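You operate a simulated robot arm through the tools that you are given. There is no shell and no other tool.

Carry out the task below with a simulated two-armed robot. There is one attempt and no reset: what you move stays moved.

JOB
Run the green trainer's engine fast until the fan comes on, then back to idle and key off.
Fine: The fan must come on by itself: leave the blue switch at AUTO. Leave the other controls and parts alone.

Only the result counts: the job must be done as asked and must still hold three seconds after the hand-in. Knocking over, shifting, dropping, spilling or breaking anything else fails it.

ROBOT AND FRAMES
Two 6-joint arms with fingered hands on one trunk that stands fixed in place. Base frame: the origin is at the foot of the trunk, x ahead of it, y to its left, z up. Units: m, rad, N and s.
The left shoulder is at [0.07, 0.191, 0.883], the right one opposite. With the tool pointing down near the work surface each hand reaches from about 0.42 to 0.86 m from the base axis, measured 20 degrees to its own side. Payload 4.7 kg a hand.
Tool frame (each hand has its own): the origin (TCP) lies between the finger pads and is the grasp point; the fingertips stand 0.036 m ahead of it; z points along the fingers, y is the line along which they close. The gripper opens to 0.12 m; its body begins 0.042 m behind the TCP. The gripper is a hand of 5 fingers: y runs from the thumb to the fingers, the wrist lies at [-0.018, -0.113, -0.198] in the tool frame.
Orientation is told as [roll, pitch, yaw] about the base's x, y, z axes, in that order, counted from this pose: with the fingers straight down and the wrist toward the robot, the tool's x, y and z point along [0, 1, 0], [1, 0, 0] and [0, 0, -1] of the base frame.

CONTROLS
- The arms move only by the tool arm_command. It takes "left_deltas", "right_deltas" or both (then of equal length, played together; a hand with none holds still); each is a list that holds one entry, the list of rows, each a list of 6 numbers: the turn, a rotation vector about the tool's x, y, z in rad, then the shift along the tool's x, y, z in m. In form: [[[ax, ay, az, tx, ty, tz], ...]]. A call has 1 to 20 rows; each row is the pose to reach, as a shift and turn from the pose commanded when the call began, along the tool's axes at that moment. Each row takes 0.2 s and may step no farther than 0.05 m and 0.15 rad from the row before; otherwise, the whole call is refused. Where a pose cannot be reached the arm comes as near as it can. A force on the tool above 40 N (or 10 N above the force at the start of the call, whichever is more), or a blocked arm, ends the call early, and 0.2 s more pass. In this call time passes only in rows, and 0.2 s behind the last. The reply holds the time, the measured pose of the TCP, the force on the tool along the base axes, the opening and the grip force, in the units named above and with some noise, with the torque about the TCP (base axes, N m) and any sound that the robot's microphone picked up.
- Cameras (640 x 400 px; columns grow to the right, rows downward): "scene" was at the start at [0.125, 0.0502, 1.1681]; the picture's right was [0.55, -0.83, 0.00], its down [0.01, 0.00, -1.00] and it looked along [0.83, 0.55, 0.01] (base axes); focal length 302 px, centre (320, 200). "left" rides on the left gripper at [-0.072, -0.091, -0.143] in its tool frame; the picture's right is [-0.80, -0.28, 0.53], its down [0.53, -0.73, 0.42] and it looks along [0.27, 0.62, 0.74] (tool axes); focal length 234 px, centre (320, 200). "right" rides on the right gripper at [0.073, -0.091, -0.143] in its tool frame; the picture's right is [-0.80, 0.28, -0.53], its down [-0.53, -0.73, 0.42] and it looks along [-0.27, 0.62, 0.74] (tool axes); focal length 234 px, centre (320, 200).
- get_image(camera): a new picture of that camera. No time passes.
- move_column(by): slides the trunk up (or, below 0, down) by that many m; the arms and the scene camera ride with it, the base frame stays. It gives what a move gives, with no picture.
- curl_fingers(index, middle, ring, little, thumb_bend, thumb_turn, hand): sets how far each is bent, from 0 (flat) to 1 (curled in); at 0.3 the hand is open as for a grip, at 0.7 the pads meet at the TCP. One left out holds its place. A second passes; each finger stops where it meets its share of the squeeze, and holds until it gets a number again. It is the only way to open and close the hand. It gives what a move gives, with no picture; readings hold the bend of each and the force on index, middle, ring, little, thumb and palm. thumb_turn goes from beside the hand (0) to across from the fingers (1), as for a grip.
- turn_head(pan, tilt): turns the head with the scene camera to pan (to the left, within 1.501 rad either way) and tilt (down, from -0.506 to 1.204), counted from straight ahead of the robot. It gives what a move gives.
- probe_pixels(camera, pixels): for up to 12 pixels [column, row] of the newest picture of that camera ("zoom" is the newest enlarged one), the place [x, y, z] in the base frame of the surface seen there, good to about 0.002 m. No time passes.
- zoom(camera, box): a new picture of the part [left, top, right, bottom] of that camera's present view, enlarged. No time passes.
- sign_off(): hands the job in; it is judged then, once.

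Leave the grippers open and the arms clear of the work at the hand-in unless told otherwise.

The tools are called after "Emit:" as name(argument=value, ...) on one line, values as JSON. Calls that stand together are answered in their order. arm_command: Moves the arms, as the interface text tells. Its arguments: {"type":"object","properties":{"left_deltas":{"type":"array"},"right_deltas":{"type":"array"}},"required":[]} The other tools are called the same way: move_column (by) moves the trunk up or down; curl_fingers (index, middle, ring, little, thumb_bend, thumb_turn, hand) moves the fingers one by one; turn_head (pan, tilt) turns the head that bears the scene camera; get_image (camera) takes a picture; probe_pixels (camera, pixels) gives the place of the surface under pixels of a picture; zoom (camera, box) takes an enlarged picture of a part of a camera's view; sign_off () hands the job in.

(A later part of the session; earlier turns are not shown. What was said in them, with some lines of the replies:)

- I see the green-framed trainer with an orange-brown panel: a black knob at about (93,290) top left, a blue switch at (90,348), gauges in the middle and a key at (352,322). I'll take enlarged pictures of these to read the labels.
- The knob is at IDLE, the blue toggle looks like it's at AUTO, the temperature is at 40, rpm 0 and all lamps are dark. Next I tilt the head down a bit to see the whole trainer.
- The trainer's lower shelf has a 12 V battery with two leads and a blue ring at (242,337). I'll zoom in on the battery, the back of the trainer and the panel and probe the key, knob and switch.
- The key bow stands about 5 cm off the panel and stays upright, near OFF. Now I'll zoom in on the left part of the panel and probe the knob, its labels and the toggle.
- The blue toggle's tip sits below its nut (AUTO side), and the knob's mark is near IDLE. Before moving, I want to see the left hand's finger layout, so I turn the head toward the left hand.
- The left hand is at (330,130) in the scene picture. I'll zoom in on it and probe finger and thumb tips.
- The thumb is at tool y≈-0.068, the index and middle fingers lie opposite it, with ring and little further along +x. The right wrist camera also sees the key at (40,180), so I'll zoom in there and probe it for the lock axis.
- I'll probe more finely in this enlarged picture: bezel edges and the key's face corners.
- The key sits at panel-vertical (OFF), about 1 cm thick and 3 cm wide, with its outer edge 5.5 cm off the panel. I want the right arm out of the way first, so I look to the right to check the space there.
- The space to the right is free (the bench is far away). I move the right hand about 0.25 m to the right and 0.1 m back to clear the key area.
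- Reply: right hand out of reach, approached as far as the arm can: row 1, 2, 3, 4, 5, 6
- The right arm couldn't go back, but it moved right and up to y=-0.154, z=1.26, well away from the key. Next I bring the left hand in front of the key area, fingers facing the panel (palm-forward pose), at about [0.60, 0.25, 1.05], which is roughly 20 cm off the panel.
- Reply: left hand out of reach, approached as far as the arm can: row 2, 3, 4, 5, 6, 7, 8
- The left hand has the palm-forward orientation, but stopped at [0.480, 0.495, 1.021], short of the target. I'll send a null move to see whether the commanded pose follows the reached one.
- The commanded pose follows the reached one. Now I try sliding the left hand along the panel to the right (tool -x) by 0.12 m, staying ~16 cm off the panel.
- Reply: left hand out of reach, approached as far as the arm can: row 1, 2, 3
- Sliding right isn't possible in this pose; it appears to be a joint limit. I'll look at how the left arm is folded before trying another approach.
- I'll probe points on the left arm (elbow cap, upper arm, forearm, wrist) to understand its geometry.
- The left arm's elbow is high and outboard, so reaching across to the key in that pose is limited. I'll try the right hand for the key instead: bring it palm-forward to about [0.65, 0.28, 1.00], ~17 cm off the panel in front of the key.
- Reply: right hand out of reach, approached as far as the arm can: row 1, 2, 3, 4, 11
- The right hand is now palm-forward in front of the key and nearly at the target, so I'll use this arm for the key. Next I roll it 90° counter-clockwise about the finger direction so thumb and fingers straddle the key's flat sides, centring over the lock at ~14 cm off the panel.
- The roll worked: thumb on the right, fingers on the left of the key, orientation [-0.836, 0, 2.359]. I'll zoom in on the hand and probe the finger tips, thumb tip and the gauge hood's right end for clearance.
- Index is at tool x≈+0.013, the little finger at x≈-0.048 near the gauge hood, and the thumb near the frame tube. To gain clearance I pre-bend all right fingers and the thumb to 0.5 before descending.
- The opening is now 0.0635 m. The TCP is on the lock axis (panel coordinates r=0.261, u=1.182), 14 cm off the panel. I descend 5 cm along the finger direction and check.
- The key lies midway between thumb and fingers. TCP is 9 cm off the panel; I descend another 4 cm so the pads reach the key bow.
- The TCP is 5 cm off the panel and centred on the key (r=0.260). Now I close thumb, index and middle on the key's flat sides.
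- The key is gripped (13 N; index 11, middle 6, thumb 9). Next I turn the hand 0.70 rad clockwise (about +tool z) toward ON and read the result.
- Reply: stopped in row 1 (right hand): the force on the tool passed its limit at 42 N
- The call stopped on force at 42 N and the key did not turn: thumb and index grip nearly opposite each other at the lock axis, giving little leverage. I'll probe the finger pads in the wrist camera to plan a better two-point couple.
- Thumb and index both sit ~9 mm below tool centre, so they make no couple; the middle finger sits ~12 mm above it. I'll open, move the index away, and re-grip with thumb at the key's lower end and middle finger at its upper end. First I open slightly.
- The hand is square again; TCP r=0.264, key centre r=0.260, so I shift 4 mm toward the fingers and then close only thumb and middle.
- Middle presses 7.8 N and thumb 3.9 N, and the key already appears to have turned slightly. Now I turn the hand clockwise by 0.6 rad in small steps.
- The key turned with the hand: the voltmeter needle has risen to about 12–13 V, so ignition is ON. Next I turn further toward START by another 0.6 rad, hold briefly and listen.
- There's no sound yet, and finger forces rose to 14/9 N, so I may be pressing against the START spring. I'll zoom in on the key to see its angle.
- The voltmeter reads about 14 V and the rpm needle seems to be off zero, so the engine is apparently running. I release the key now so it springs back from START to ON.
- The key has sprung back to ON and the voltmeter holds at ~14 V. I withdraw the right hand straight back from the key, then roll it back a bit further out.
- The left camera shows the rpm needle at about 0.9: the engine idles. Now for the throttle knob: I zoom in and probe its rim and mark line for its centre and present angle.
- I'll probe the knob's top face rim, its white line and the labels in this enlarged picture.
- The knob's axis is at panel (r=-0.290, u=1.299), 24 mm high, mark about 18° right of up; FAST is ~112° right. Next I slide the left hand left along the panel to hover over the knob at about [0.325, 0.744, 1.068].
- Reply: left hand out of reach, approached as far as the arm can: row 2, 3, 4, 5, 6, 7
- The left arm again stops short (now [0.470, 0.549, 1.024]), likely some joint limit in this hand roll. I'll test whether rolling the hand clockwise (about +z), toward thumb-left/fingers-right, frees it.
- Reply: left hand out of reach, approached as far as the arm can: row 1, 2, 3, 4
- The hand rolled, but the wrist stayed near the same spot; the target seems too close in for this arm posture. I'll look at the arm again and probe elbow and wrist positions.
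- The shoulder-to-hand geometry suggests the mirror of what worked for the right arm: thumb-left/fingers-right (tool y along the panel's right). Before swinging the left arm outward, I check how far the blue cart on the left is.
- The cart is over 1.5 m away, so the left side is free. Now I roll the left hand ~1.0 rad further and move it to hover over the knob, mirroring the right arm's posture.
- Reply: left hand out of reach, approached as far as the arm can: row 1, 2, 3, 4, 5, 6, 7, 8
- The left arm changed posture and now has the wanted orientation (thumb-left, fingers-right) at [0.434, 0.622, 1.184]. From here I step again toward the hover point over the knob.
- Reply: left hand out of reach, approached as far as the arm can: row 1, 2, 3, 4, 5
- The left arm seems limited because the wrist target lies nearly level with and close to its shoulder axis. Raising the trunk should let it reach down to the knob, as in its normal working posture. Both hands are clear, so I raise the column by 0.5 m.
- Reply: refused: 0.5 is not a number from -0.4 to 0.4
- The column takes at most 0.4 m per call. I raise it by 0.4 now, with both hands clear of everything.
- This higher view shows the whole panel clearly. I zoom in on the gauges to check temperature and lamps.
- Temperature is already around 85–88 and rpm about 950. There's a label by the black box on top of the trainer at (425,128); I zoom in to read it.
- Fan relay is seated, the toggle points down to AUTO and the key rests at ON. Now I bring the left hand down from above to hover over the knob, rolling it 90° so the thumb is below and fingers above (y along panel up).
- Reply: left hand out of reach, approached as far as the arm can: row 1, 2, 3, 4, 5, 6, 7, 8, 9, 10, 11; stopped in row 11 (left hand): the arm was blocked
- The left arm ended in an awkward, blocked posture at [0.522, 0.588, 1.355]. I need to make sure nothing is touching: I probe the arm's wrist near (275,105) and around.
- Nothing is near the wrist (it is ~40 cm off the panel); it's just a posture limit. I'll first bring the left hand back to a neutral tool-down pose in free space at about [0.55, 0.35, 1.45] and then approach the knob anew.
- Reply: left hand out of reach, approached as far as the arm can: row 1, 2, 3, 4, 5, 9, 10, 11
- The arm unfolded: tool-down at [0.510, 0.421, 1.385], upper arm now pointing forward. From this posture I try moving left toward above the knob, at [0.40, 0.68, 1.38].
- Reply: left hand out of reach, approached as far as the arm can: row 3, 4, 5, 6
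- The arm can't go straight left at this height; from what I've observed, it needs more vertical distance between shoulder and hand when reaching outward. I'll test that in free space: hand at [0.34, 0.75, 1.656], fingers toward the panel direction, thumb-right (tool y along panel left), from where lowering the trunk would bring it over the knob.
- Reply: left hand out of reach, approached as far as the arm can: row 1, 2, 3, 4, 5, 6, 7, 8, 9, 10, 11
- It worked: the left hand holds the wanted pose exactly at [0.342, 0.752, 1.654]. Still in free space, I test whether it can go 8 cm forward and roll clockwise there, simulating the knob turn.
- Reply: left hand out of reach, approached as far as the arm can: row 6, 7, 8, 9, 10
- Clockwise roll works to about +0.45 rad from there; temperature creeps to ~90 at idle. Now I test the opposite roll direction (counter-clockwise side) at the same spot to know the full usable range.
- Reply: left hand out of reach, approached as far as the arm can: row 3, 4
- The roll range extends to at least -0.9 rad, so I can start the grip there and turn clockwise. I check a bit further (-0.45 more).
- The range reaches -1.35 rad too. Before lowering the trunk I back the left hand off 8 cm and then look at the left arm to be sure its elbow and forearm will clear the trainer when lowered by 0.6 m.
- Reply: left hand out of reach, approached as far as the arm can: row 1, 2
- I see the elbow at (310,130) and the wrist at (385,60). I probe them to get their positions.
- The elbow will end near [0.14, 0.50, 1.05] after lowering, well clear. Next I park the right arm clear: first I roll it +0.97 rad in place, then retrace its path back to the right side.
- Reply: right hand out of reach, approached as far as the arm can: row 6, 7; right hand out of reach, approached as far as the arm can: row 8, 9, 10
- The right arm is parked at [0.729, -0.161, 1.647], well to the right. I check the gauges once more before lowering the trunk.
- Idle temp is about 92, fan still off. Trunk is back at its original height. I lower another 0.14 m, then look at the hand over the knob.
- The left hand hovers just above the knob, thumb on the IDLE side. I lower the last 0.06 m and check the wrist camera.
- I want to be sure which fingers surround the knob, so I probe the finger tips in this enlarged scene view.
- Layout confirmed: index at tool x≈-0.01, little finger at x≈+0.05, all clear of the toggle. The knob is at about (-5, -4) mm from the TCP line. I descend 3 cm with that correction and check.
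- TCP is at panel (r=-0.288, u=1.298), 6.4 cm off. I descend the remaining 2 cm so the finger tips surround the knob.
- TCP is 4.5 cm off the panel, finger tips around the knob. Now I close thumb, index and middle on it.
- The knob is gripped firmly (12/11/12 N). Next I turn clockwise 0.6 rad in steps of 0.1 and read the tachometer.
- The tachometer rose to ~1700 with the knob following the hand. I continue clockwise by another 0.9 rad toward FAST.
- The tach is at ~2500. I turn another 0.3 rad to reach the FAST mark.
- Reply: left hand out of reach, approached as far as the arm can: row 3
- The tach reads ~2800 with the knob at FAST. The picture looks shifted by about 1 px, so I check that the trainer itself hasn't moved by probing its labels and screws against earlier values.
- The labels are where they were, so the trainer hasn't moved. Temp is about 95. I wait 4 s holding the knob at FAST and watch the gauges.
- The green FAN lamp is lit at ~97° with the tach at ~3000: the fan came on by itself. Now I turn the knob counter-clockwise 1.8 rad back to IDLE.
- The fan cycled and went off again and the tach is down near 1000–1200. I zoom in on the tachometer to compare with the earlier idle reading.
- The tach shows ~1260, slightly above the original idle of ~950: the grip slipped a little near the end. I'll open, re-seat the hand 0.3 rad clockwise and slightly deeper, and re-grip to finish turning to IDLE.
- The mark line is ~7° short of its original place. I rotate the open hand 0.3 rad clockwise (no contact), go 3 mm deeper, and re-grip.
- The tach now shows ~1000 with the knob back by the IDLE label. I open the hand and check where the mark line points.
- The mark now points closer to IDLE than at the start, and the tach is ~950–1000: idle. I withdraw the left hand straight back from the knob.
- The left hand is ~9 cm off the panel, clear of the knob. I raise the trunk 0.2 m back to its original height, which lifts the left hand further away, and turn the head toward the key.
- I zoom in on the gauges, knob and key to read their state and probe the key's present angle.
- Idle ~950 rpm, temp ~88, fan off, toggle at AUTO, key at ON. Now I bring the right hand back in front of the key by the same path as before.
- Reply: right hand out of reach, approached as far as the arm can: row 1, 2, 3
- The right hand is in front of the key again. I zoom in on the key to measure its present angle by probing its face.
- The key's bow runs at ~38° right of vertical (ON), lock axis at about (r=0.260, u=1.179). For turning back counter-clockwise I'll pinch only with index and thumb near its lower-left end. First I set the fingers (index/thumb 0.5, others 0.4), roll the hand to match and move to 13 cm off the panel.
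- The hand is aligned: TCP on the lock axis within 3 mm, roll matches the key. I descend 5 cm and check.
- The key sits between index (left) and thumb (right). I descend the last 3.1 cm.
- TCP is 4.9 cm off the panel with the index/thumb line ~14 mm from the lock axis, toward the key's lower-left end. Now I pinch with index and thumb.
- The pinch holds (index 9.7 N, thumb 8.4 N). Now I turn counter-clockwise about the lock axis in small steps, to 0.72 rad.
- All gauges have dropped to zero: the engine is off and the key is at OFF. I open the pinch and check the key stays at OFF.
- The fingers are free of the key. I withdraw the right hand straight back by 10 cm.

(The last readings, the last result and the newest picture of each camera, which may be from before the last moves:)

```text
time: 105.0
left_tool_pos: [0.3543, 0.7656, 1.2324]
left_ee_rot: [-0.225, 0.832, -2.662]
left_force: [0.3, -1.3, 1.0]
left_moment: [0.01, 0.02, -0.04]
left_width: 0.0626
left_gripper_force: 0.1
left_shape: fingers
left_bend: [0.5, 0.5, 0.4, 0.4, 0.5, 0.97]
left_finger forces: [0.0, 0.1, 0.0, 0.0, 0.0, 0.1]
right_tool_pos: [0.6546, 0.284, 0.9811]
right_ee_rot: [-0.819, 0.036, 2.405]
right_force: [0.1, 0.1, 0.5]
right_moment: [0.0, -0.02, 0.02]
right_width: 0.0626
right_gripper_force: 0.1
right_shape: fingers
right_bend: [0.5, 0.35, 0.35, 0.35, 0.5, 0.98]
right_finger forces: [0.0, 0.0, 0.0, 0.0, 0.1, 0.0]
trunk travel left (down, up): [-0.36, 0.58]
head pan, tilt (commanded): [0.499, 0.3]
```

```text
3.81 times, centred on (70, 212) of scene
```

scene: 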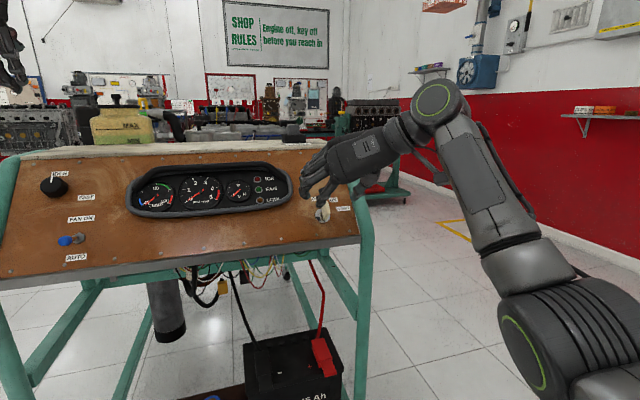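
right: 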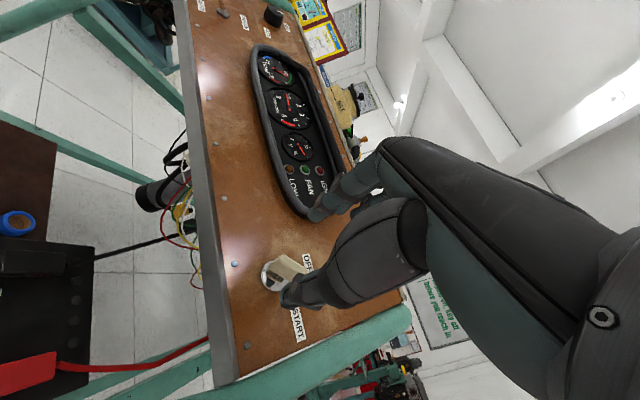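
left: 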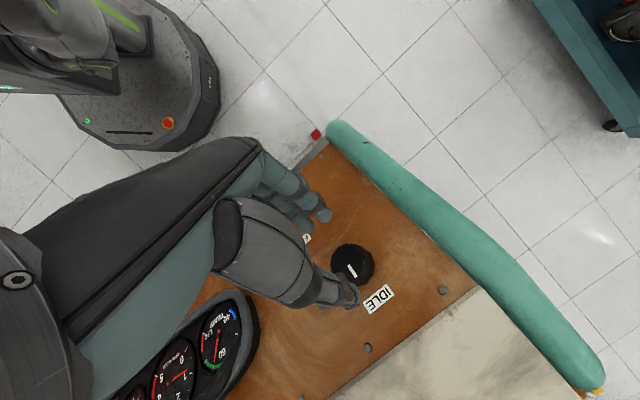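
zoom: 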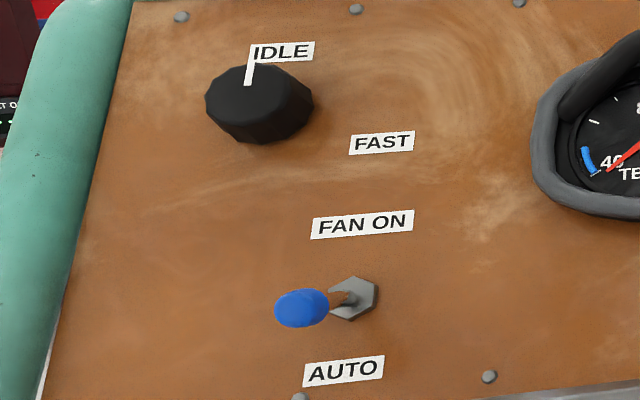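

The key is at OFF, knob at IDLE, toggle at AUTO, gauges dead. Next I park the right arm clear: I roll it back to palm-forward in place, then retrace its path to the right.

Emit:
arm_command(right_deltas=[[[0, 0, 0.136, 0, 0, -0.003], [0, 0, 0.272, 0, 0, -0.006], [0, 0, 0.408, 0, 0, -0.009], [0, 0, 0.544, 0, 0, -0.012], [0, 0, 0.68, 0, 0, -0.015], [0, 0, 0.816, 0, 0, -0.018], [0, 0, 0.952, 0, 0, -0.021], [0, 0, 1.088, 0, 0, -0.024], [0, 0, 1.224, 0, 0, -0.027], [0, 0, 1.36, 0, 0, -0.03], [0, 0, 1.496, 0, 0, -0.03], [0, 0, 1.63, 0, 0, -0.03]]])

Emit:
arm_command(right_deltas=[[[0.0717, -0.0297, 0.067, -0.0315, 0, -0.0339], [0.1434, -0.0594, 0.1341, -0.063, 0, -0.0677], [0.2152, -0.0891, 0.2011, -0.0945, 0, -0.1016], [0.2869, -0.1188, 0.2682, -0.126, 0, -0.1354], [0.3586, -0.1485, 0.3352, -0.1575, 0, -0.1693], [0.4303, -0.1782, 0.4023, -0.189, 0, -0.2031], [0.502, -0.2079, 0.4693, -0.2205, 0, -0.237], [0.5737, -0.2376, 0.5364, -0.252, 0, -0.2708], [0.6455, -0.2673, 0.6034, -0.2835, 0, -0.3047], [0.7172, -0.297, 0.6705, -0.315, 0, -0.3385], [0.7889, -0.3267, 0.7375, -0.3465, 0, -0.3724]]])

Emit:
get_image(camera="scene")

```text
time: 107.6
left_tool_pos: [0.3565, 0.7663, 1.2321]
left_ee_rot: [-0.225, 0.829, -2.663]
left_force: [0.6, 0.4, 0.4]
left_moment: [0.02, 0.0, 0.01]
left_width: 0.0627
left_gripper_force: 0.0
left_shape: fingers
left_bend: [0.5, 0.5, 0.4, 0.4, 0.5, 0.97]
left_finger forces: [0.0, 0.0, 0.0, 0.0, 0.0, 0.0]
right_tool_pos: [0.6509, 0.2614, 1.0114]
right_ee_rot: [0.018, -0.818, 0.784]
right_force: [-0.5, -0.2, -0.2]
right_moment: [0.01, -0.02, 0.0]
right_width: 0.0626
right_gripper_force: 0.0
right_shape: fingers
right_bend: [0.5, 0.35, 0.35, 0.35, 0.5, 0.98]
right_finger forces: [0.0, 0.0, 0.0, 0.0, 0.0, 0.0]
right hand out of reach, approached as far as the arm can: row 12
trunk travel left (down, up): [-0.36, 0.58]
head pan, tilt (commanded): [0.499, 0.3]
```

```text
time: 110.0
left_tool_pos: [0.3547, 0.7659, 1.2324]
left_ee_rot: [-0.224, 0.83, -2.663]
left_force: [-0.3, -1.5, 0.8]
left_moment: [-0.01, -0.03, -0.03]
left_width: 0.0628
left_gripper_force: 0.0
left_shape: fingers
left_bend: [0.5, 0.5, 0.4, 0.4, 0.5, 0.97]
left_finger forces: [0.0, 0.0, 0.0, 0.1, 0.0, 0.0]
right_tool_pos: [0.7071, -0.1796, 1.2654]
right_ee_rot: [-0.004, 0.014, 0.011]
right_force: [0.0, 0.9, 0.4]
right_moment: [-0.02, -0.05, -0.01]
right_width: 0.0626
right_gripper_force: 0.0
right_shape: fingers
right_bend: [0.5, 0.35, 0.35, 0.35, 0.5, 0.98]
right_finger forces: [0.0, 0.0, 0.0, 0.0, 0.0, 0.1]
right hand out of reach, approached as far as the arm can: row 7, 8, 9, 10
trunk travel left (down, up): [-0.36, 0.58]
head pan, tilt (commanded): [0.499, 0.3]
```

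```text
taken
```

scene: 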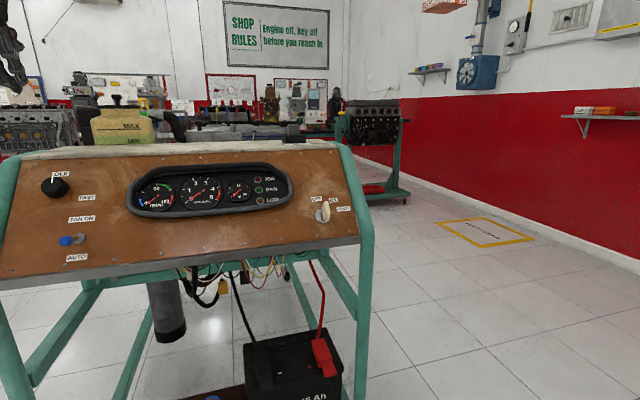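

Both arms are clear. I open both hands fully (0.3) and take a last close look at the key.

Emit:
curl_fingers(hand="right", index=0.3, middle=0.3, ring=0.3, little=0.3, thumb_bend=0.3)

Emit:
curl_fingers(hand="left", index=0.3, middle=0.3, ring=0.3, little=0.3, thumb_bend=0.3)

Emit:
zoom(camera="scene", box=[295, 180, 365, 235])

Emit:
zoom(camera="scene", box=[30, 150, 300, 270])

```text
time: 111.0
left_tool_pos: [0.3557, 0.7653, 1.2311]
left_ee_rot: [-0.226, 0.829, -2.662]
left_force: [-0.2, 0.3, 0.1]
left_moment: [0.01, -0.01, 0.0]
left_width: 0.0627
left_gripper_force: 0.1
left_shape: fingers
left_bend: [0.5, 0.5, 0.4, 0.4, 0.5, 0.97]
left_finger forces: [0.1, 0.1, 0.0, 0.1, 0.0, 0.0]
right_tool_pos: [0.7079, -0.1764, 1.2642]
right_ee_rot: [-0.004, 0.016, 0.01]
right_force: [1.0, -0.5, 0.0]
right_moment: [-0.01, -0.03, 0.0]
right_width: 0.1218
right_gripper_force: 0.1
right_shape: fingers
right_bend: [0.3, 0.3, 0.3, 0.3, 0.3, 0.98]
right_finger forces: [0.0, 0.1, 0.1, 0.1, 0.0, 0.0]
trunk travel left (down, up): [-0.36, 0.58]
head pan, tilt (commanded): [0.499, 0.3]
```

```text
time: 112.0
left_tool_pos: [0.356, 0.7675, 1.2303]
left_ee_rot: [-0.225, 0.829, -2.661]
left_force: [0.1, 0.2, 0.0]
left_moment: [0.01, 0.03, 0.04]
left_width: 0.1219
left_gripper_force: 0.0
left_shape: fingers
left_bend: [0.3, 0.3, 0.3, 0.3, 0.3, 0.97]
left_finger forces: [0.0, 0.1, 0.1, 0.1, 0.1, 0.0]
right_tool_pos: [0.7064, -0.1778, 1.2644]
right_ee_rot: [-0.004, 0.016, 0.011]
right_force: [-0.2, 0.0, -0.1]
right_moment: [0.02, 0.01, 0.02]
right_width: 0.1219
right_gripper_force: 0.1
right_shape: fingers
right_bend: [0.3, 0.3, 0.3, 0.3, 0.3, 0.98]
right_finger forces: [0.0, 0.1, 0.0, 0.0, 0.1, 0.1]
trunk travel left (down, up): [-0.36, 0.58]
head pan, tilt (commanded): [0.499, 0.3]
```

```text
7.27 times, centred on (330, 208) of scene
```

zoom: 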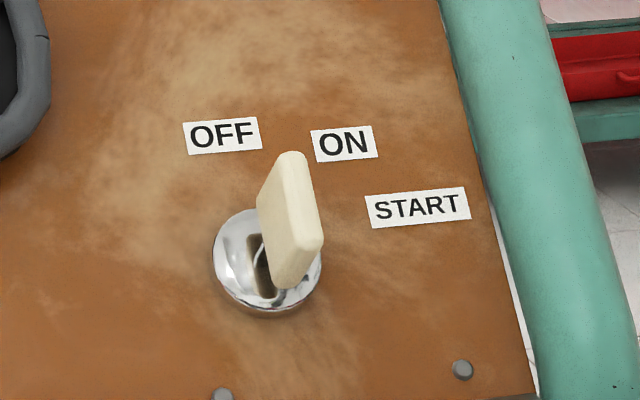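

```text
2.37 times, centred on (165, 210) of scene
```

zoom: 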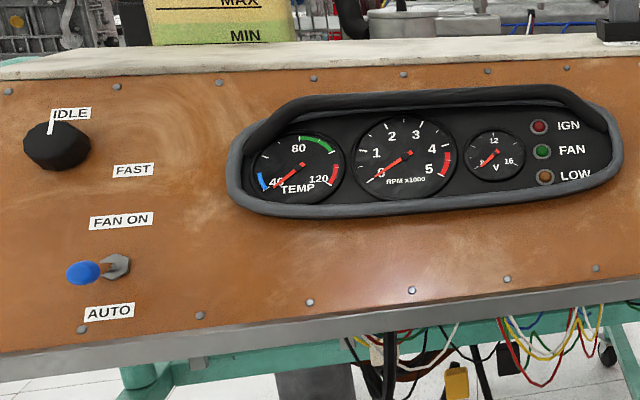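

The key is in the same place as at the start (OFF), the knob is at IDLE, the blue switch is at AUTO and the gauges are dead. Both hands are open and clear of the trainer. The fan came on by itself at FAST before I went back to idle and keyed off, so I hand the job in.

Emit:
sign_off()

```text
The job is handed in.
```

The job is done and handed in: the green trainer's engine ran fast until the fan came on by itself, then went back to idle and was keyed off.

- **Run:** with the throttle knob at FAST the engine reached about 3000 rpm. The green FAN lamp lit on its own at roughly 97 °C, with the blue switch at AUTO throughout.
- **Back to idle:** my first turn back stopped slightly short, at about 1260 rpm. I re-gripped the knob and finished it at about 950 rpm.
- **At hand-in:** the key was at OFF, the knob at IDLE and the blue switch at AUTO. The gauges had dropped to rest, and both hands were open and clear of the trainer.

On my first try at the key, the grip hit the force limit at 42 N and the key did not turn. I saw no damage. Its labels, probed while the engine was running fast, matched their earlier positions to within a few millimetres, so I don't believe the trainer moved. I touched only the key and the throttle knob.
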